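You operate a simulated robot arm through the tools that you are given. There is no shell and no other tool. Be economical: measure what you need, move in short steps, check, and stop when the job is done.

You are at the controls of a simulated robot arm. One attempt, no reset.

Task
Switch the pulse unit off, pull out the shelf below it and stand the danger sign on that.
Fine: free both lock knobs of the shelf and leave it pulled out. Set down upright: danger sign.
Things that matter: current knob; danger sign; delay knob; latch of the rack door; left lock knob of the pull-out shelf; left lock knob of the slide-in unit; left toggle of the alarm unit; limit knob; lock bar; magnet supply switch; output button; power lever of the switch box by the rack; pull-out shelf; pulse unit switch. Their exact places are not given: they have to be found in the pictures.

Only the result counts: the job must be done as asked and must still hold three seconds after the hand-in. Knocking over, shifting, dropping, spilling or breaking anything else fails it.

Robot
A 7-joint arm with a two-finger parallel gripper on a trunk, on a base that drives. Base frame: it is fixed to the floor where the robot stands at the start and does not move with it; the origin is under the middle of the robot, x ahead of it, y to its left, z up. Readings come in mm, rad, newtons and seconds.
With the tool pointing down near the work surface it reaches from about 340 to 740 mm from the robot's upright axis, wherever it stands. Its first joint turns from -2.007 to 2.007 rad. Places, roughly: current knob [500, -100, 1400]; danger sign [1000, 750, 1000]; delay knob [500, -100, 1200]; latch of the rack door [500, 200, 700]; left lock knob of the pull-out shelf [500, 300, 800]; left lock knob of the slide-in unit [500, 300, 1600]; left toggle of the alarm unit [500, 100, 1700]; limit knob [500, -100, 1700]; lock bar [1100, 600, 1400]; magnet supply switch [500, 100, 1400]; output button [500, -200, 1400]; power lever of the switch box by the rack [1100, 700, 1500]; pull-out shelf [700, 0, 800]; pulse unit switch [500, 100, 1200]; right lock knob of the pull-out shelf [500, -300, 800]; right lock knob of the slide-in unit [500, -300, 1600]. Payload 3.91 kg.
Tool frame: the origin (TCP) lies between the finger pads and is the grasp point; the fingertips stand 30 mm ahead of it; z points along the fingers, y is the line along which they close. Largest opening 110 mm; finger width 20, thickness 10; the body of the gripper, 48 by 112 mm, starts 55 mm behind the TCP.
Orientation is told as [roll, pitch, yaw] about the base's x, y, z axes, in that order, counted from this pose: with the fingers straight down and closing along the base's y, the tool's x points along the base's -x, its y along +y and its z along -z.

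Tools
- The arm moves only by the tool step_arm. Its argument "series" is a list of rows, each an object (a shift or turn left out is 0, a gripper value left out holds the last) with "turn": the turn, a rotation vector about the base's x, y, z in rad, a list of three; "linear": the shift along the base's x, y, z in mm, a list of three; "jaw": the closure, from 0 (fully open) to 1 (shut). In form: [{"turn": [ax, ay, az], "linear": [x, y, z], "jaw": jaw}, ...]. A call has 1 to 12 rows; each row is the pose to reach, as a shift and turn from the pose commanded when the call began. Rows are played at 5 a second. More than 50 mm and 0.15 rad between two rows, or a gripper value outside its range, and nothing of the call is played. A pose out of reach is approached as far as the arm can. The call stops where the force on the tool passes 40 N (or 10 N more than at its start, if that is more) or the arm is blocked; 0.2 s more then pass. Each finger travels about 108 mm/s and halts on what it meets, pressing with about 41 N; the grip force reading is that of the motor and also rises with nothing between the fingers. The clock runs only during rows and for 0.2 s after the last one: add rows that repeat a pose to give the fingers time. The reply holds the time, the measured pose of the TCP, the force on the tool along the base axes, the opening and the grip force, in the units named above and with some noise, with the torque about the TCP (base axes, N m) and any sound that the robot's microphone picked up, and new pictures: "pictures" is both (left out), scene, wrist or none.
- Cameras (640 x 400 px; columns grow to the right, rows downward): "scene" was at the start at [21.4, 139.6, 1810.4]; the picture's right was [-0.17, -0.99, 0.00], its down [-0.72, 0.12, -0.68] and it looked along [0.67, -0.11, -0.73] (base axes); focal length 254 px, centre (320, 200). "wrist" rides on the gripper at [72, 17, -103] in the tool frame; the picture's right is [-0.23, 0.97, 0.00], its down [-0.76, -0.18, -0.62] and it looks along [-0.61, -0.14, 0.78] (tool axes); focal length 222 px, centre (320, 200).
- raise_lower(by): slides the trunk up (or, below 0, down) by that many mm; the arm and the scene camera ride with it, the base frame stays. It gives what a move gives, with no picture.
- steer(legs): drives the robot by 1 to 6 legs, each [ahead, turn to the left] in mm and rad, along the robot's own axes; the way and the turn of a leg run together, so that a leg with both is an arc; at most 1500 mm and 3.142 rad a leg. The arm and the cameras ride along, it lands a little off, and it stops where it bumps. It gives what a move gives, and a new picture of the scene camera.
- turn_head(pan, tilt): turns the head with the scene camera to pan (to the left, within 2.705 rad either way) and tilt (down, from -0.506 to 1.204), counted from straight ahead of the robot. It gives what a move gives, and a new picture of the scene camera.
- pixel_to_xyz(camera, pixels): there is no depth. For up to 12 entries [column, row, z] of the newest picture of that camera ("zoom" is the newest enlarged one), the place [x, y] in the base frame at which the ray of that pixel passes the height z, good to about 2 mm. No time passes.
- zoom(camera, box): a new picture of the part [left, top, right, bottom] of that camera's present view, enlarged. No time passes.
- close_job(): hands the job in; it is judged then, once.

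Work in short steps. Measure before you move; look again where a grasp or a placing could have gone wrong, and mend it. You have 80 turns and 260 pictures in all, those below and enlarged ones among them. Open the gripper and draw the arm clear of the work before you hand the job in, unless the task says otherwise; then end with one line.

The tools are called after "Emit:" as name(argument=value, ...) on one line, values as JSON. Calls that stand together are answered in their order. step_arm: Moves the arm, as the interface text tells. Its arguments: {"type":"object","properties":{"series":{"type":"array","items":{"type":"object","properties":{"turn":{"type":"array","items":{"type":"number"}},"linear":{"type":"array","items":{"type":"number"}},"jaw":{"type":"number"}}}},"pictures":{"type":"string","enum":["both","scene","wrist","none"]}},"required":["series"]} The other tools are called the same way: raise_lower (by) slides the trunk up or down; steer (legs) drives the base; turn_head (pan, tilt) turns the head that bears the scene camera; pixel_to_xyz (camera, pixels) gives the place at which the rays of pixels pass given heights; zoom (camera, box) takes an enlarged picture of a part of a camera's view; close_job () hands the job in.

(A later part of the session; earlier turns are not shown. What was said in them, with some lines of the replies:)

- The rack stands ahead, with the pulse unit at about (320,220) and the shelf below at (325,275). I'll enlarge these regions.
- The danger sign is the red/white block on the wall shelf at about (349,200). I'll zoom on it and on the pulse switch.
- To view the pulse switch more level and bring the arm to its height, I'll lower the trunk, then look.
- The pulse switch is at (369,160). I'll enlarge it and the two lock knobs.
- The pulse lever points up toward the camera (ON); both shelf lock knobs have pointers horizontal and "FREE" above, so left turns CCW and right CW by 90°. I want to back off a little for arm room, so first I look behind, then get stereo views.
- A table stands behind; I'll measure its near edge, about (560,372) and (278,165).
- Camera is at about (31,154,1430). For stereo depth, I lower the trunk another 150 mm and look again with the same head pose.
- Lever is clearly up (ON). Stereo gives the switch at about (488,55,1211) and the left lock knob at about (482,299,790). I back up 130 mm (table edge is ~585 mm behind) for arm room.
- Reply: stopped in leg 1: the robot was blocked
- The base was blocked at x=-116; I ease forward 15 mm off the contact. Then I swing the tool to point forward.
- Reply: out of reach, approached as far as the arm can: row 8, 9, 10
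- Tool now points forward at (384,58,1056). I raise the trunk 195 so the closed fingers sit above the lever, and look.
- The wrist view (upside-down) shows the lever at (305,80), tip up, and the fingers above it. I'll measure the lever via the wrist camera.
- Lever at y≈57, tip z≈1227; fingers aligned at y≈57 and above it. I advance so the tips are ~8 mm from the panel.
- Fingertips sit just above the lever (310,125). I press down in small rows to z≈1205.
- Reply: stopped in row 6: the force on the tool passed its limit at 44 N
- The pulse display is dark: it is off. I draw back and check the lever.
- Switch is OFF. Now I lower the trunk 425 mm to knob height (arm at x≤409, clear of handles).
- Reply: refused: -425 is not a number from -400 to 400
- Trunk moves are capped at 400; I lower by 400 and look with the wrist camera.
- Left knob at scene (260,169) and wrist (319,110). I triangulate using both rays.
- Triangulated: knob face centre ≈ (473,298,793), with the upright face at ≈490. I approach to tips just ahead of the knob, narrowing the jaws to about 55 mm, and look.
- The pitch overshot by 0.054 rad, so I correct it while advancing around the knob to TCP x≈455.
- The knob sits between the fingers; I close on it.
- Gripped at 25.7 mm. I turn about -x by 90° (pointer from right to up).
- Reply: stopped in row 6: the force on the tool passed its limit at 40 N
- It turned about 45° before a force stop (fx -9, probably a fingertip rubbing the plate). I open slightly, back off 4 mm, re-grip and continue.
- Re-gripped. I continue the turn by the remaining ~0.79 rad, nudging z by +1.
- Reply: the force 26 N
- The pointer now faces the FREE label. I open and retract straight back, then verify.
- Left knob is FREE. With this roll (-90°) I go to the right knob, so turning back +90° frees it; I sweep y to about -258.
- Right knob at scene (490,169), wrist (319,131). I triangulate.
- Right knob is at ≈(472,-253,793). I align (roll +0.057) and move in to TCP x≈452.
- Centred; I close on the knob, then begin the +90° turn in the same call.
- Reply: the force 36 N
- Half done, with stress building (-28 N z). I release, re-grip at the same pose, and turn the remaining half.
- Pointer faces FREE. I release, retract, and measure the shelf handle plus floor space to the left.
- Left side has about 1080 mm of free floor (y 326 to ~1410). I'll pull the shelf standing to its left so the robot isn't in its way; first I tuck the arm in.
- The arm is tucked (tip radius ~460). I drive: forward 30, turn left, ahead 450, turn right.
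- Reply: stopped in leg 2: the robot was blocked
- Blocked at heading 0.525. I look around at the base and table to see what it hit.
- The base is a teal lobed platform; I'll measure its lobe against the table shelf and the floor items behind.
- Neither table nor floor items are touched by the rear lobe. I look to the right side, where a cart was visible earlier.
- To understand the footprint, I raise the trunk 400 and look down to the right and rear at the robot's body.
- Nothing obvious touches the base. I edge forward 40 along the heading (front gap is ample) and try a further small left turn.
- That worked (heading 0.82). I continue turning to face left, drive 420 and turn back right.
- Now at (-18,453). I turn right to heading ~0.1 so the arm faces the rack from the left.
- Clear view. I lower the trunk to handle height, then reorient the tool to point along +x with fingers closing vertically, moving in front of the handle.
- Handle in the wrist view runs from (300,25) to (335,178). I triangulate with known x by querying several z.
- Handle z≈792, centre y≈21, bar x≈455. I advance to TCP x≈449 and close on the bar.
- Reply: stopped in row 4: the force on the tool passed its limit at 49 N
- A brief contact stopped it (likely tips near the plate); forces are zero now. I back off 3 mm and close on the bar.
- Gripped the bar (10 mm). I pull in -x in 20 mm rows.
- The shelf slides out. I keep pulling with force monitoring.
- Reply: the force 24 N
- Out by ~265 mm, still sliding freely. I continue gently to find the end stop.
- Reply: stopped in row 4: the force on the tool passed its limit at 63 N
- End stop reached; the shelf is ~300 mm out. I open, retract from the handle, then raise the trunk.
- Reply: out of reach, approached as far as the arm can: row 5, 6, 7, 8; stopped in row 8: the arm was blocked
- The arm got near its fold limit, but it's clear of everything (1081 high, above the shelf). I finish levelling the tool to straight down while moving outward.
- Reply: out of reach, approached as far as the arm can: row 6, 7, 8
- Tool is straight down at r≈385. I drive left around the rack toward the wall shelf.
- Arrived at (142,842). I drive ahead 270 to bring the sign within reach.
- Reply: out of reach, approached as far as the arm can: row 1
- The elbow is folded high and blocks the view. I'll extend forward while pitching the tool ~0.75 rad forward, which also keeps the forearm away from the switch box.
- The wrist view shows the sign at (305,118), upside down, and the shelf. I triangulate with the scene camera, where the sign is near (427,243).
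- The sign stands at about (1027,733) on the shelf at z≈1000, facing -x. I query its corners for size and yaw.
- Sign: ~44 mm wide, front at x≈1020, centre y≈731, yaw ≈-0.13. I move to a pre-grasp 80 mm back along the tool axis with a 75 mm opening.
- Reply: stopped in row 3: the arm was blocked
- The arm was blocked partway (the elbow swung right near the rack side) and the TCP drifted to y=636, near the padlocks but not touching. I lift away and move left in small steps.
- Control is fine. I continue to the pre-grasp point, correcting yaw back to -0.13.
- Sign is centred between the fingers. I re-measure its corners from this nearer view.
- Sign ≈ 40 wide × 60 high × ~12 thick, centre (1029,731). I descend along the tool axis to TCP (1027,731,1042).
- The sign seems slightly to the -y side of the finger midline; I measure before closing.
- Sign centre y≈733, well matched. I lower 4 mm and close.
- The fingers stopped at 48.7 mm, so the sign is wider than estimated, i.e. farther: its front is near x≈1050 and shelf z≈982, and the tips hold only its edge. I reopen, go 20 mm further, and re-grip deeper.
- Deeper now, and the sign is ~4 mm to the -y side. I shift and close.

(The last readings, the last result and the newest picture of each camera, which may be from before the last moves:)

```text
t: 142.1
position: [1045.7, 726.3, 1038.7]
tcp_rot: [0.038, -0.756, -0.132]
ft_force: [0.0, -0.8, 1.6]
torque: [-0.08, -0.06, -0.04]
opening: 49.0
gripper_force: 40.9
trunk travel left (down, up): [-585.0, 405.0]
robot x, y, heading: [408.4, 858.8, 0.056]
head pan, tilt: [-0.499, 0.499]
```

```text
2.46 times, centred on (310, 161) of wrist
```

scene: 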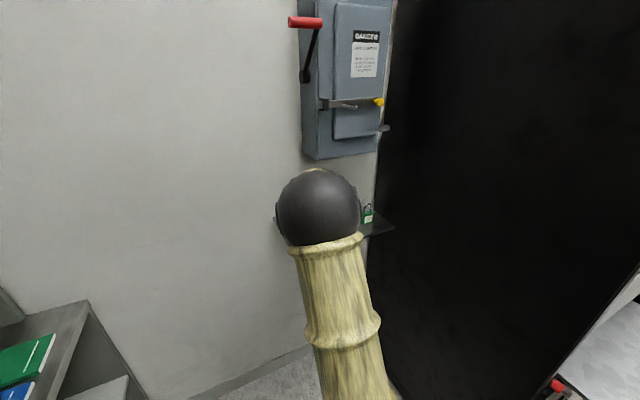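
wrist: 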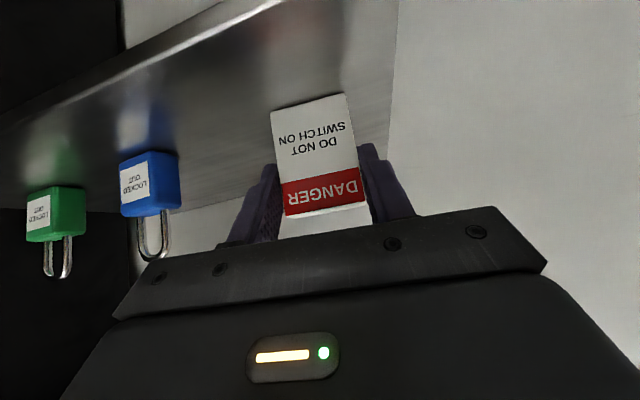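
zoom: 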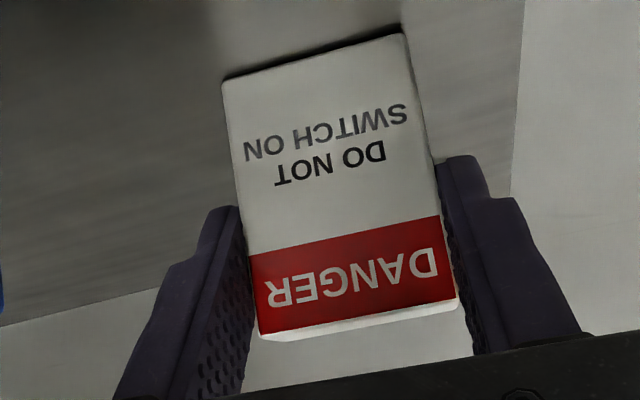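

Good grip; the sign bottom is ≈57 mm below the TCP. I lift 40 mm then draw back from the wall shelf.

Emit:
step_arm(series=[{"linear": [0, 0, 8]}, {"linear": [0, 0, 20]}, {"linear": [0, 0, 40]}, {"linear": [-35, 0, 55]}, {"linear": [-75, 0, 65]}, {"linear": [-110, 0, 70]}])

Emit:
zoom(camera="wrist", box=[100, 40, 440, 242])

```text
t: 143.5
position: [933.7, 727.9, 1108.5]
tcp_rot: [0.04, -0.758, -0.134]
ft_force: [0.3, 0.0, -0.3]
torque: [0.02, 0.03, 0.04]
opening: 49.3
gripper_force: 40.9
trunk travel left (down, up): [-585.0, 405.0]
robot x, y, heading: [411.8, 856.6, 0.057]
head pan, tilt: [-0.499, 0.499]
```

scene: 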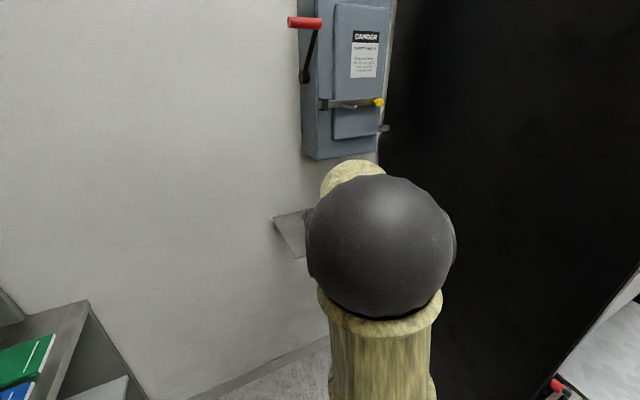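
wrist: 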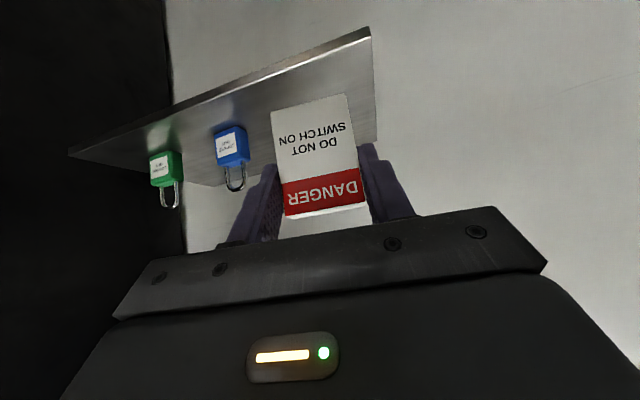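

```text
1.88 times, centred on (270, 141) of wrist
```

zoom: 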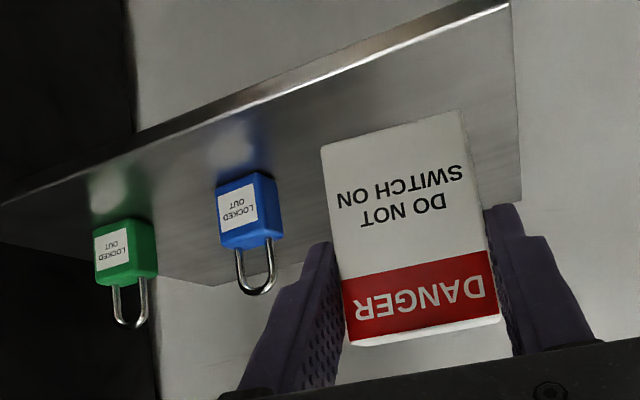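

The sign is held and padlocks stand untouched. I reverse 310 out of the corner, then turn right toward the pulled-out shelf.

Emit:
steer(legs=[[-310, 0], [0, -0.45], [0, -0.45], [0, -0.4]])

```text
t: 151.1
position: [115.6, 302.2, 1107.3]
tcp_rot: [0.039, -0.758, -1.43]
ft_force: [0.1, 0.0, 0.0]
torque: [0.01, -0.01, 0.0]
opening: 48.8
gripper_force: 41.4
trunk travel left (down, up): [-585.0, 405.0]
robot x, y, heading: [100.9, 841.6, -1.244]
head pan, tilt: [-0.499, 0.499]
```

scene: 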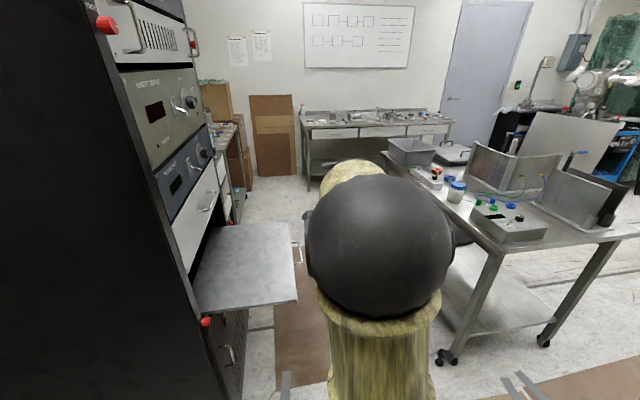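

The shelf is right there. I turn left 0.3 and go ahead 80 so the sign comes over the shelf edge.

Emit:
steer(legs=[[0, 0.3], [80, 0]])

Emit:
turn_head(pan=0.2, tilt=0.8)

Emit:
step_arm(series=[{"linear": [0, -10, 0]}], pictures="wrist")

```text
t: 153.5
position: [325.1, 264.8, 1107.4]
tcp_rot: [0.039, -0.757, -1.127]
ft_force: [0.0, -0.4, -0.9]
torque: [0.03, -0.02, 0.02]
opening: 48.7
gripper_force: 40.9
trunk travel left (down, up): [-585.0, 405.0]
robot x, y, heading: [150.2, 779.8, -0.94]
head pan, tilt: [-0.499, 0.499]
```

scene: 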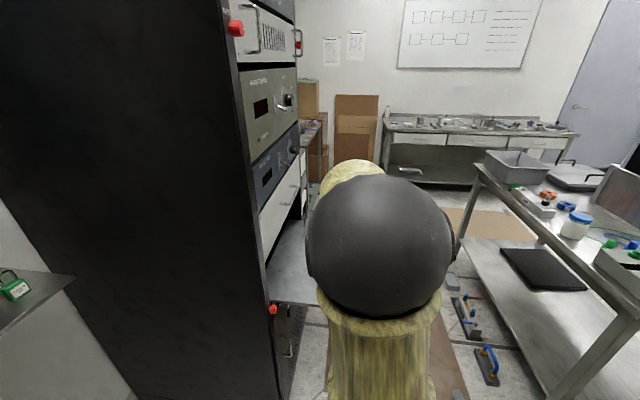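

```text
t: 154.6
position: [325.7, 265.2, 1108.5]
tcp_rot: [0.037, -0.757, -1.126]
ft_force: [-0.2, 0.5, 0.5]
torque: [0.0, 0.03, 0.01]
opening: 48.7
gripper_force: 41.0
trunk travel left (down, up): [-585.0, 405.0]
robot x, y, heading: [147.6, 772.1, -0.94]
head pan, tilt: [0.201, 0.799]
```

scene: 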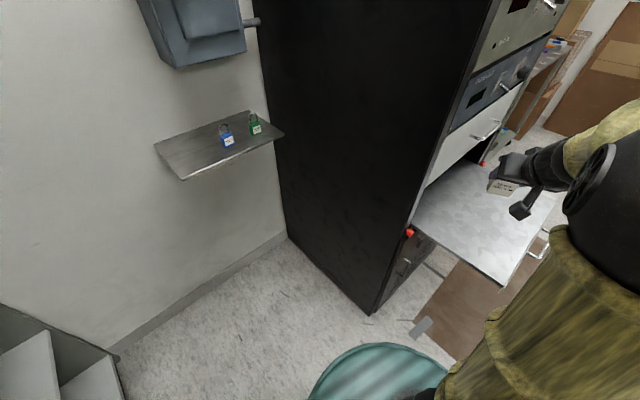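

```text
t: 155.0
position: [326.2, 254.9, 1108.5]
tcp_rot: [0.038, -0.757, -1.123]
ft_force: [0.4, 0.9, 0.0]
torque: [0.02, -0.01, -0.01]
opening: 49.0
gripper_force: 41.1
trunk travel left (down, up): [-585.0, 405.0]
robot x, y, heading: [149.7, 775.3, -0.941]
head pan, tilt: [0.201, 0.799]
```

wrist: 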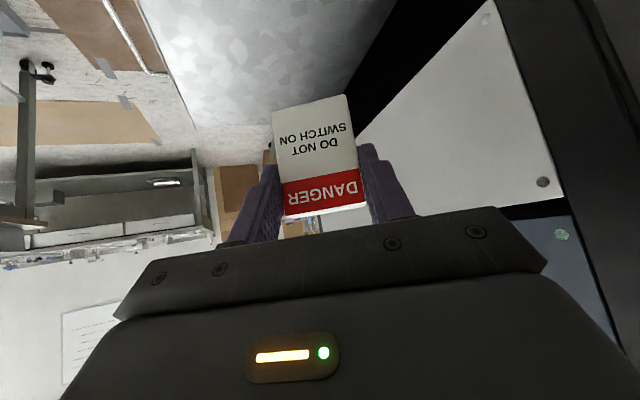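

The sign is at the shelf's left part. I move it inward to TCP ≈(320,190), then lower the trunk 200.

Emit:
step_arm(series=[{"linear": [-3, -30, 0]}, {"linear": [-6, -65, 0]}], pictures="none")

Emit:
raise_lower(by=-200)

Emit:
turn_head(pan=0.0, tilt=0.6)

Emit:
zoom(camera="wrist", box=[120, 0, 520, 250])

```text
t: 155.6
position: [319.4, 189.3, 1107.4]
tcp_rot: [0.039, -0.758, -1.125]
ft_force: [-0.1, 0.2, -0.4]
torque: [0.03, 0.0, -0.01]
opening: 49.0
gripper_force: 41.4
trunk travel left (down, up): [-585.0, 405.0]
robot x, y, heading: [150.3, 777.7, -0.933]
head pan, tilt: [0.201, 0.799]
```

```text
t: 157.8
position: [320.4, 189.5, 907.6]
tcp_rot: [0.038, -0.758, -1.126]
ft_force: [-0.1, -0.1, 0.7]
torque: [-0.03, -0.02, -0.01]
opening: 48.8
gripper_force: 40.5
trunk travel left (down, up): [-385.0, 605.0]
robot x, y, heading: [148.7, 774.4, -0.941]
head pan, tilt: [0.201, 0.799]
```

```text
t: 158.5
position: [318.6, 189.7, 906.9]
tcp_rot: [0.038, -0.758, -1.126]
ft_force: [-0.2, -0.5, 0.0]
torque: [0.02, 0.0, 0.03]
opening: 48.8
gripper_force: 41.1
trunk travel left (down, up): [-385.0, 605.0]
robot x, y, heading: [149.5, 776.8, -0.94]
head pan, tilt: [0.0, 0.6]
```

scene: 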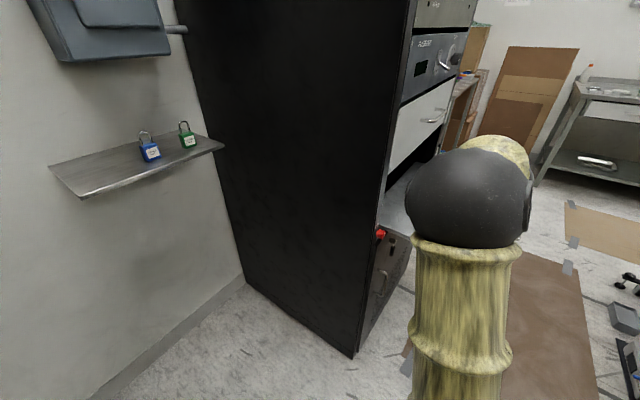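

```text
1.60 times, centred on (320, 125) of wrist
```

zoom: 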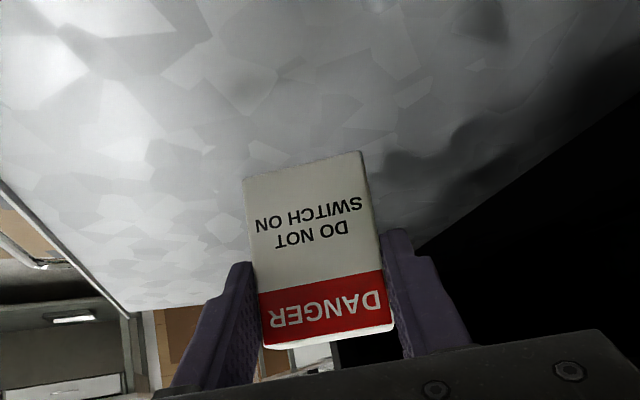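

Sign is upright, est. bottom ~850, shelf top ~805. I descend 36 mm, then creep.

Emit:
step_arm(series=[{"linear": [0, 0, -15]}, {"linear": [0, 0, -28]}, {"linear": [0, 0, -36]}], pictures="wrist")

Emit:
zoom(camera="wrist", box=[120, 0, 520, 250])

```text
t: 159.3
position: [320.0, 191.2, 869.6]
tcp_rot: [0.038, -0.758, -1.126]
ft_force: [0.8, 0.2, -0.1]
torque: [-0.01, 0.01, 0.01]
opening: 48.9
gripper_force: 40.7
trunk travel left (down, up): [-385.0, 605.0]
robot x, y, heading: [151.2, 774.3, -0.933]
head pan, tilt: [0.0, 0.6]
```

wrist: 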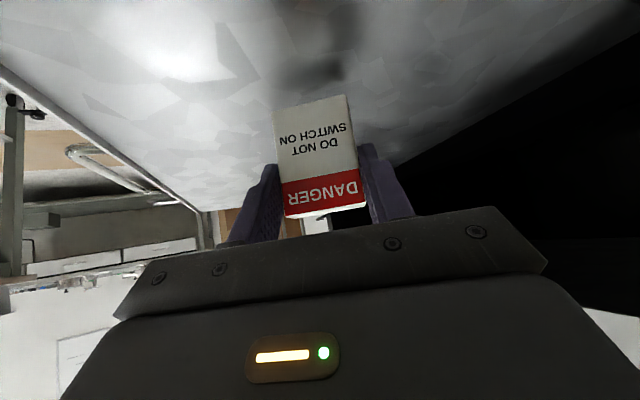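

```text
1.60 times, centred on (320, 125) of wrist
```

zoom: 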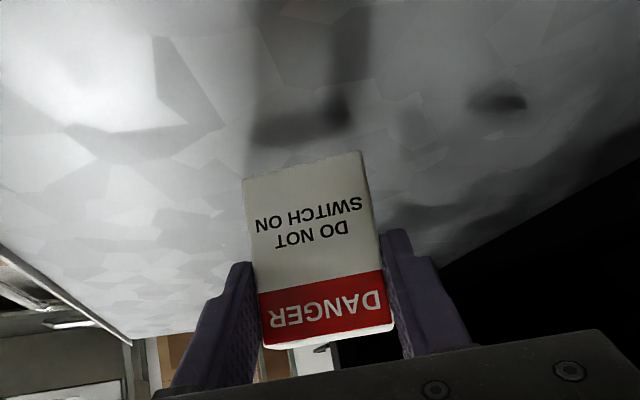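

No contact yet. I check the shelf height by querying its far front corner at wrist (198,210), then creep down.

Emit:
pixel_to_xyz(camera="wrist", pixels=[[198, 210, 790], [198, 210, 800], [198, 210, 810], [110, 140, 800], [305, 98, 800], [305, 98, 810]])

Emit:
step_arm(series=[{"linear": [0, 0, -3]}, {"linear": [0, 0, -6]}, {"linear": [0, 0, -8]}], pictures="wrist")

```text
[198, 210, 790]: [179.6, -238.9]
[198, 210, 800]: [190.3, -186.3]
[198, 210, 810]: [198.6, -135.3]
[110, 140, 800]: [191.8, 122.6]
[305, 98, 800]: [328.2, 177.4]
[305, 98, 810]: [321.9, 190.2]
```

```text
t: 160.1
position: [319.9, 189.4, 863.0]
tcp_rot: [0.039, -0.758, -1.126]
ft_force: [0.0, 0.3, 0.1]
torque: [0.01, -0.01, -0.01]
opening: 48.8
gripper_force: 41.7
trunk travel left (down, up): [-385.0, 605.0]
robot x, y, heading: [150.7, 776.6, -0.943]
head pan, tilt: [0.0, 0.6]
```

wrist: 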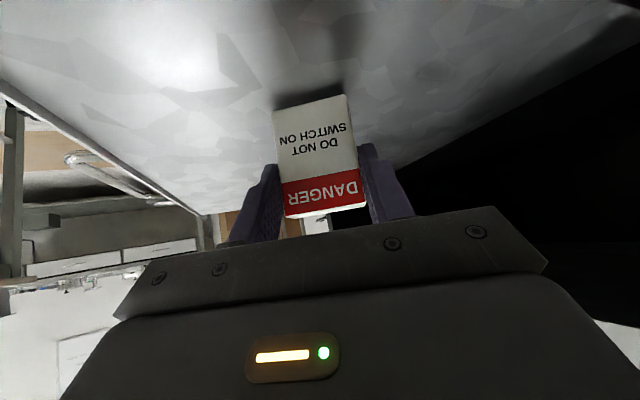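

No contact; the shelf top is around 795–800, so ~6–10 mm more. I creep 5 mm.

Emit:
step_arm(series=[{"linear": [0, 0, -2]}, {"linear": [0, 0, -4]}, {"linear": [0, 0, -5]}], pictures="wrist")

Emit:
zoom(camera="wrist", box=[200, 40, 440, 190])

```text
t: 160.9
position: [319.4, 189.3, 859.3]
tcp_rot: [0.038, -0.756, -1.126]
ft_force: [-0.1, 0.6, -0.9]
torque: [0.02, -0.02, 0.01]
opening: 48.7
gripper_force: 41.6
trunk travel left (down, up): [-385.0, 605.0]
robot x, y, heading: [146.8, 773.9, -0.938]
head pan, tilt: [0.0, 0.6]
```

wrist: 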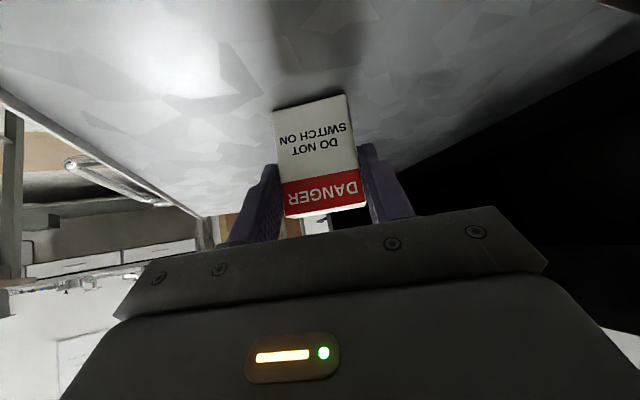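

```text
2.67 times, centred on (320, 115) of wrist
```

zoom: 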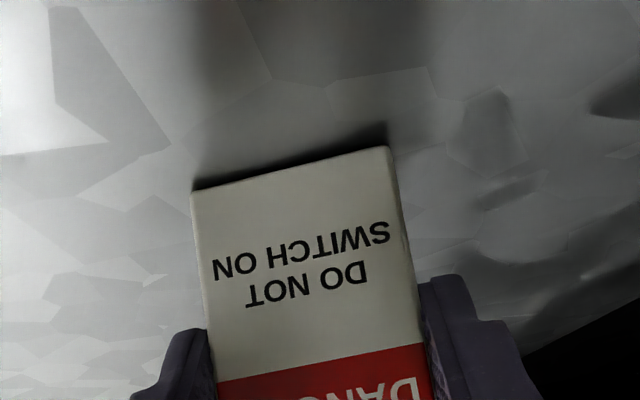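

Contact shadow is closing at the sign's bottom edge (zoom row ~170). I creep another 4 mm.

Emit:
step_arm(series=[{"linear": [0, 0, -1.5]}, {"linear": [0, 0, -3]}, {"linear": [0, 0, -4]}], pictures="wrist")

Emit:
zoom(camera="wrist", box=[200, 40, 440, 190])

```text
t: 161.7
position: [319.2, 189.6, 857.2]
tcp_rot: [0.038, -0.765, -1.125]
ft_force: [3.1, -2.6, 22.1]
torque: [-0.67, 0.24, 0.06]
opening: 48.6
gripper_force: 41.0
trunk travel left (down, up): [-385.0, 605.0]
robot x, y, heading: [151.3, 775.2, -0.939]
head pan, tilt: [0.0, 0.6]
```

wrist: 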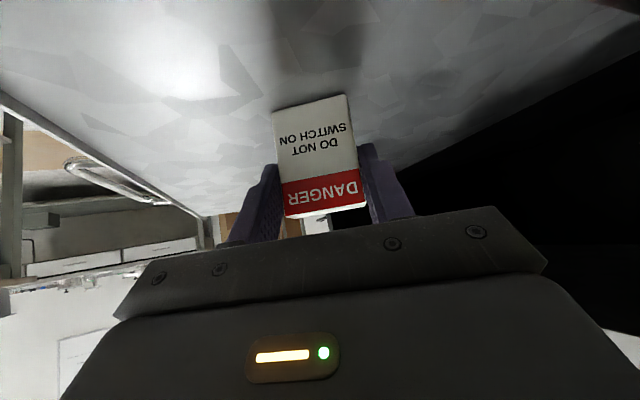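

```text
2.67 times, centred on (320, 115) of wrist
```

zoom: 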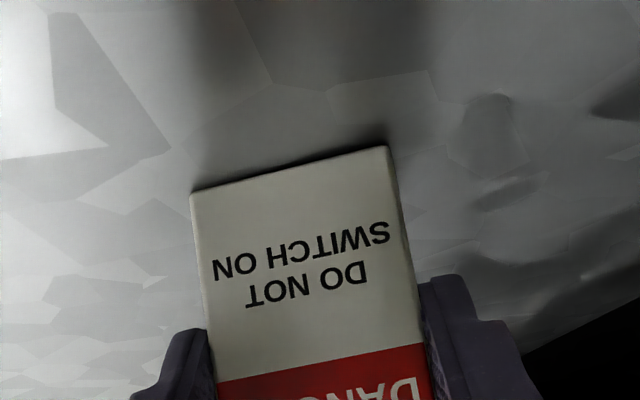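

Contact (22 N). I relieve 1.5 mm, then open slowly and evenly.

Emit:
step_arm(series=[{"linear": [0, 0, 2]}, {"linear": [0, 0, 2]}, {"linear": [0, 0, 2], "jaw": 0.55}, {"linear": [0, 0, 2], "jaw": 0.45}, {"linear": [0, 0, 2], "jaw": 0.35}, {"linear": [0, 0, 2], "jaw": 0.35}], pictures="wrist")

Emit:
zoom(camera="wrist", box=[180, 60, 460, 235])

```text
t: 163.1
position: [319.3, 190.5, 857.5]
tcp_rot: [0.038, -0.757, -1.126]
ft_force: [-0.3, 1.2, 0.2]
torque: [-0.01, -0.02, -0.03]
opening: 71.8
gripper_force: 0.0
trunk travel left (down, up): [-385.0, 605.0]
robot x, y, heading: [149.1, 776.8, -0.942]
head pan, tilt: [0.0, 0.6]
```

wrist: 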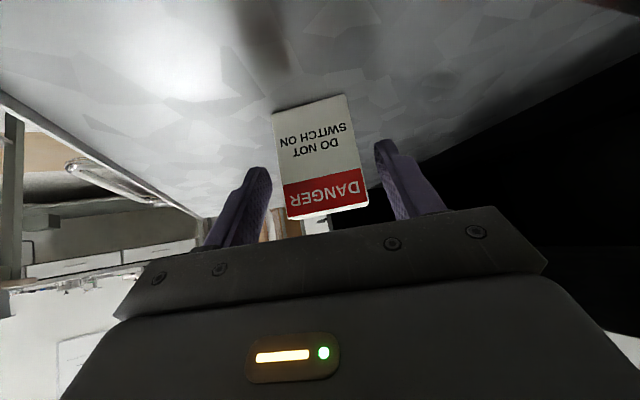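

```text
2.29 times, centred on (320, 148) of wrist
```

zoom: 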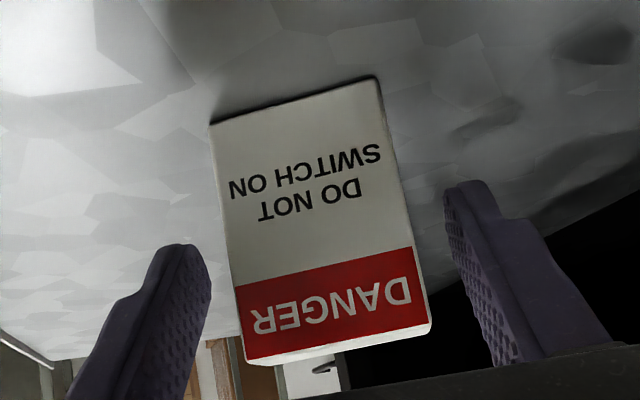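

The sign stands free between the fingers. I back off along the tool axis.

Emit:
step_arm(series=[{"linear": [-6, 12, 14]}, {"linear": [-15, 31, 36]}, {"linear": [-29, 62, 73]}, {"linear": [-40, 85, 100]}])

Emit:
zoom(camera="wrist", box=[180, 40, 460, 215])

```text
refused: row 3 steps farther than a row can; nothing moved
```

```text
2.29 times, centred on (320, 128) of wrist
```

zoom: 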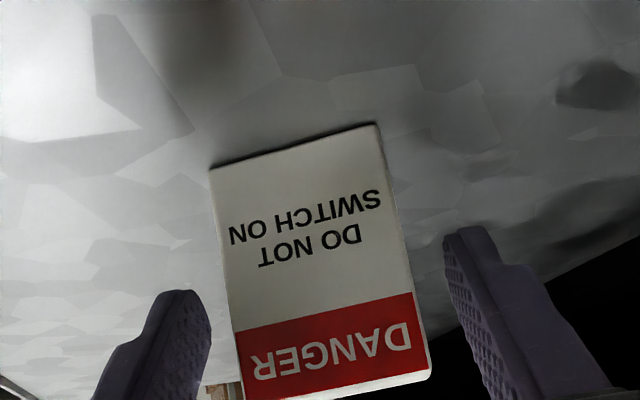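

The row was too long; I retry with smaller rows.

Emit:
step_arm(series=[{"linear": [-6, 12, 14]}, {"linear": [-12, 25, 29]}, {"linear": [-20, 43, 50]}, {"linear": [-30, 64, 74]}, {"linear": [-40, 85, 100]}])

Emit:
zoom(camera="wrist", box=[120, 0, 520, 250])

```text
t: 164.3
position: [278.3, 276.5, 956.6]
tcp_rot: [0.045, -0.761, -1.13]
ft_force: [0.8, 0.3, 0.0]
torque: [-0.06, 0.01, -0.06]
opening: 71.3
gripper_force: 0.2
trunk travel left (down, up): [-385.0, 605.0]
robot x, y, heading: [150.0, 775.9, -0.94]
head pan, tilt: [0.0, 0.6]
```

scene: 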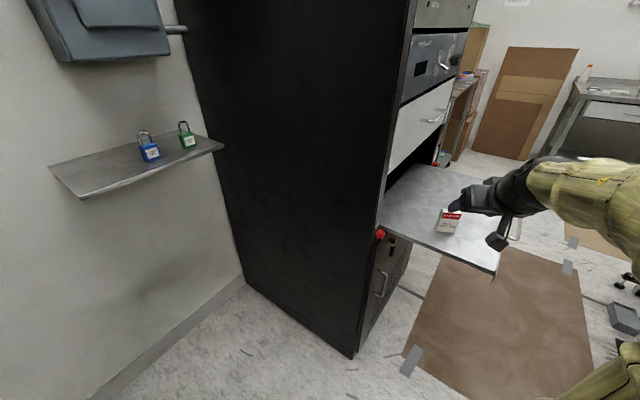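
wrist: 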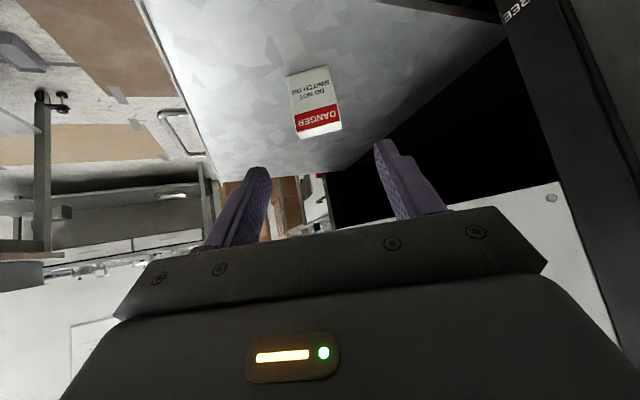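

```text
1.60 times, centred on (320, 125) of wrist
```

zoom: 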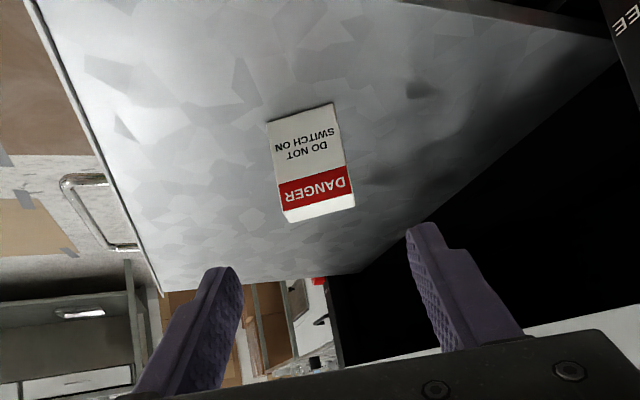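

The sign stands upright on the shelf. I raise the arm and reverse 150 to be clear, then verify everything.

Emit:
raise_lower(by=200)

Emit:
steer(legs=[[-150, 0]])

Emit:
turn_head(pan=0.0, tilt=0.6)

Emit:
zoom(camera="scene", box=[330, 60, 570, 260])

Emit:
zoom(camera="wrist", box=[120, 0, 520, 250])

```text
t: 166.5
position: [277.9, 276.5, 1156.2]
tcp_rot: [0.038, -0.759, -1.126]
ft_force: [0.5, 0.5, -0.5]
torque: [-0.03, -0.01, -0.01]
opening: 71.6
gripper_force: 0.1
trunk travel left (down, up): [-585.0, 405.0]
robot x, y, heading: [149.1, 778.6, -0.938]
head pan, tilt: [0.0, 0.6]
```

```text
t: 168.0
position: [188.2, 397.7, 1156.9]
tcp_rot: [0.04, -0.759, -1.125]
ft_force: [0.4, -0.1, -0.2]
torque: [-0.01, 0.0, -0.01]
opening: 71.5
gripper_force: 0.1
trunk travel left (down, up): [-585.0, 405.0]
robot x, y, heading: [57.5, 899.5, -0.938]
head pan, tilt: [0.0, 0.6]
```

scene: 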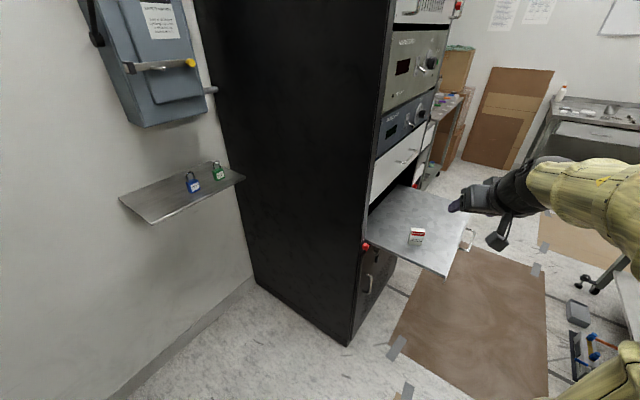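

```text
t: 168.6
position: [189.0, 398.4, 1156.8]
tcp_rot: [0.041, -0.759, -1.125]
ft_force: [-1.0, 0.5, 1.1]
torque: [0.01, -0.02, 0.0]
opening: 71.3
gripper_force: 0.0
trunk travel left (down, up): [-585.0, 405.0]
robot x, y, heading: [54.3, 898.7, -0.936]
head pan, tilt: [0.0, 0.6]
```

scene: 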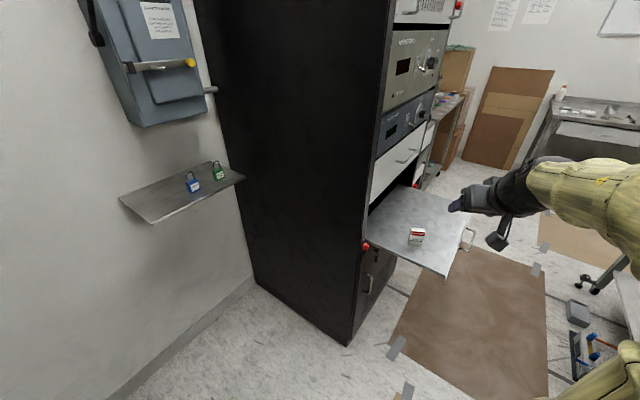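

```text
2.00 times, centred on (450, 160) of scene
```

zoom: 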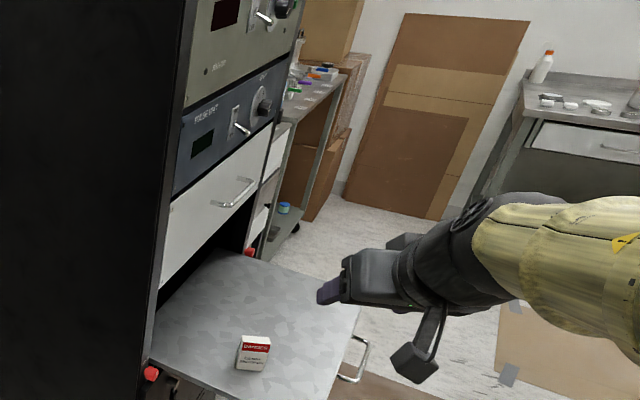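

```text
1.60 times, centred on (320, 125) of wrist
```

zoom: 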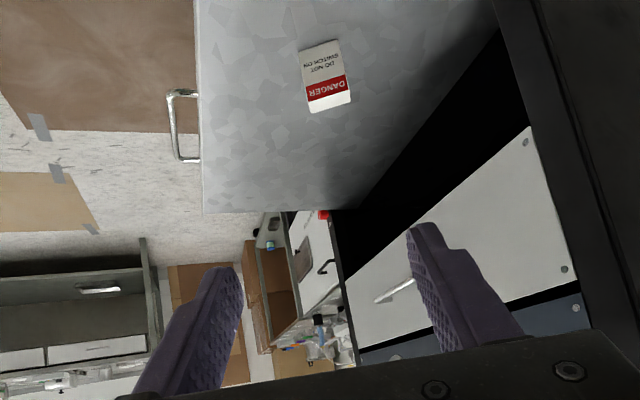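

Everything checks out: the pulse display is dark with the lever down, the shelf is fully out with both knobs freed, the sign is upright on it, and the arm is clear. I hand the job in.

Emit:
close_job()

```text
The job is handed in.
```

The pulse unit is off, both shelf lock knobs are set to FREE, the shelf is pulled out to its stop and the danger sign stands upright on it. The job is handed in.
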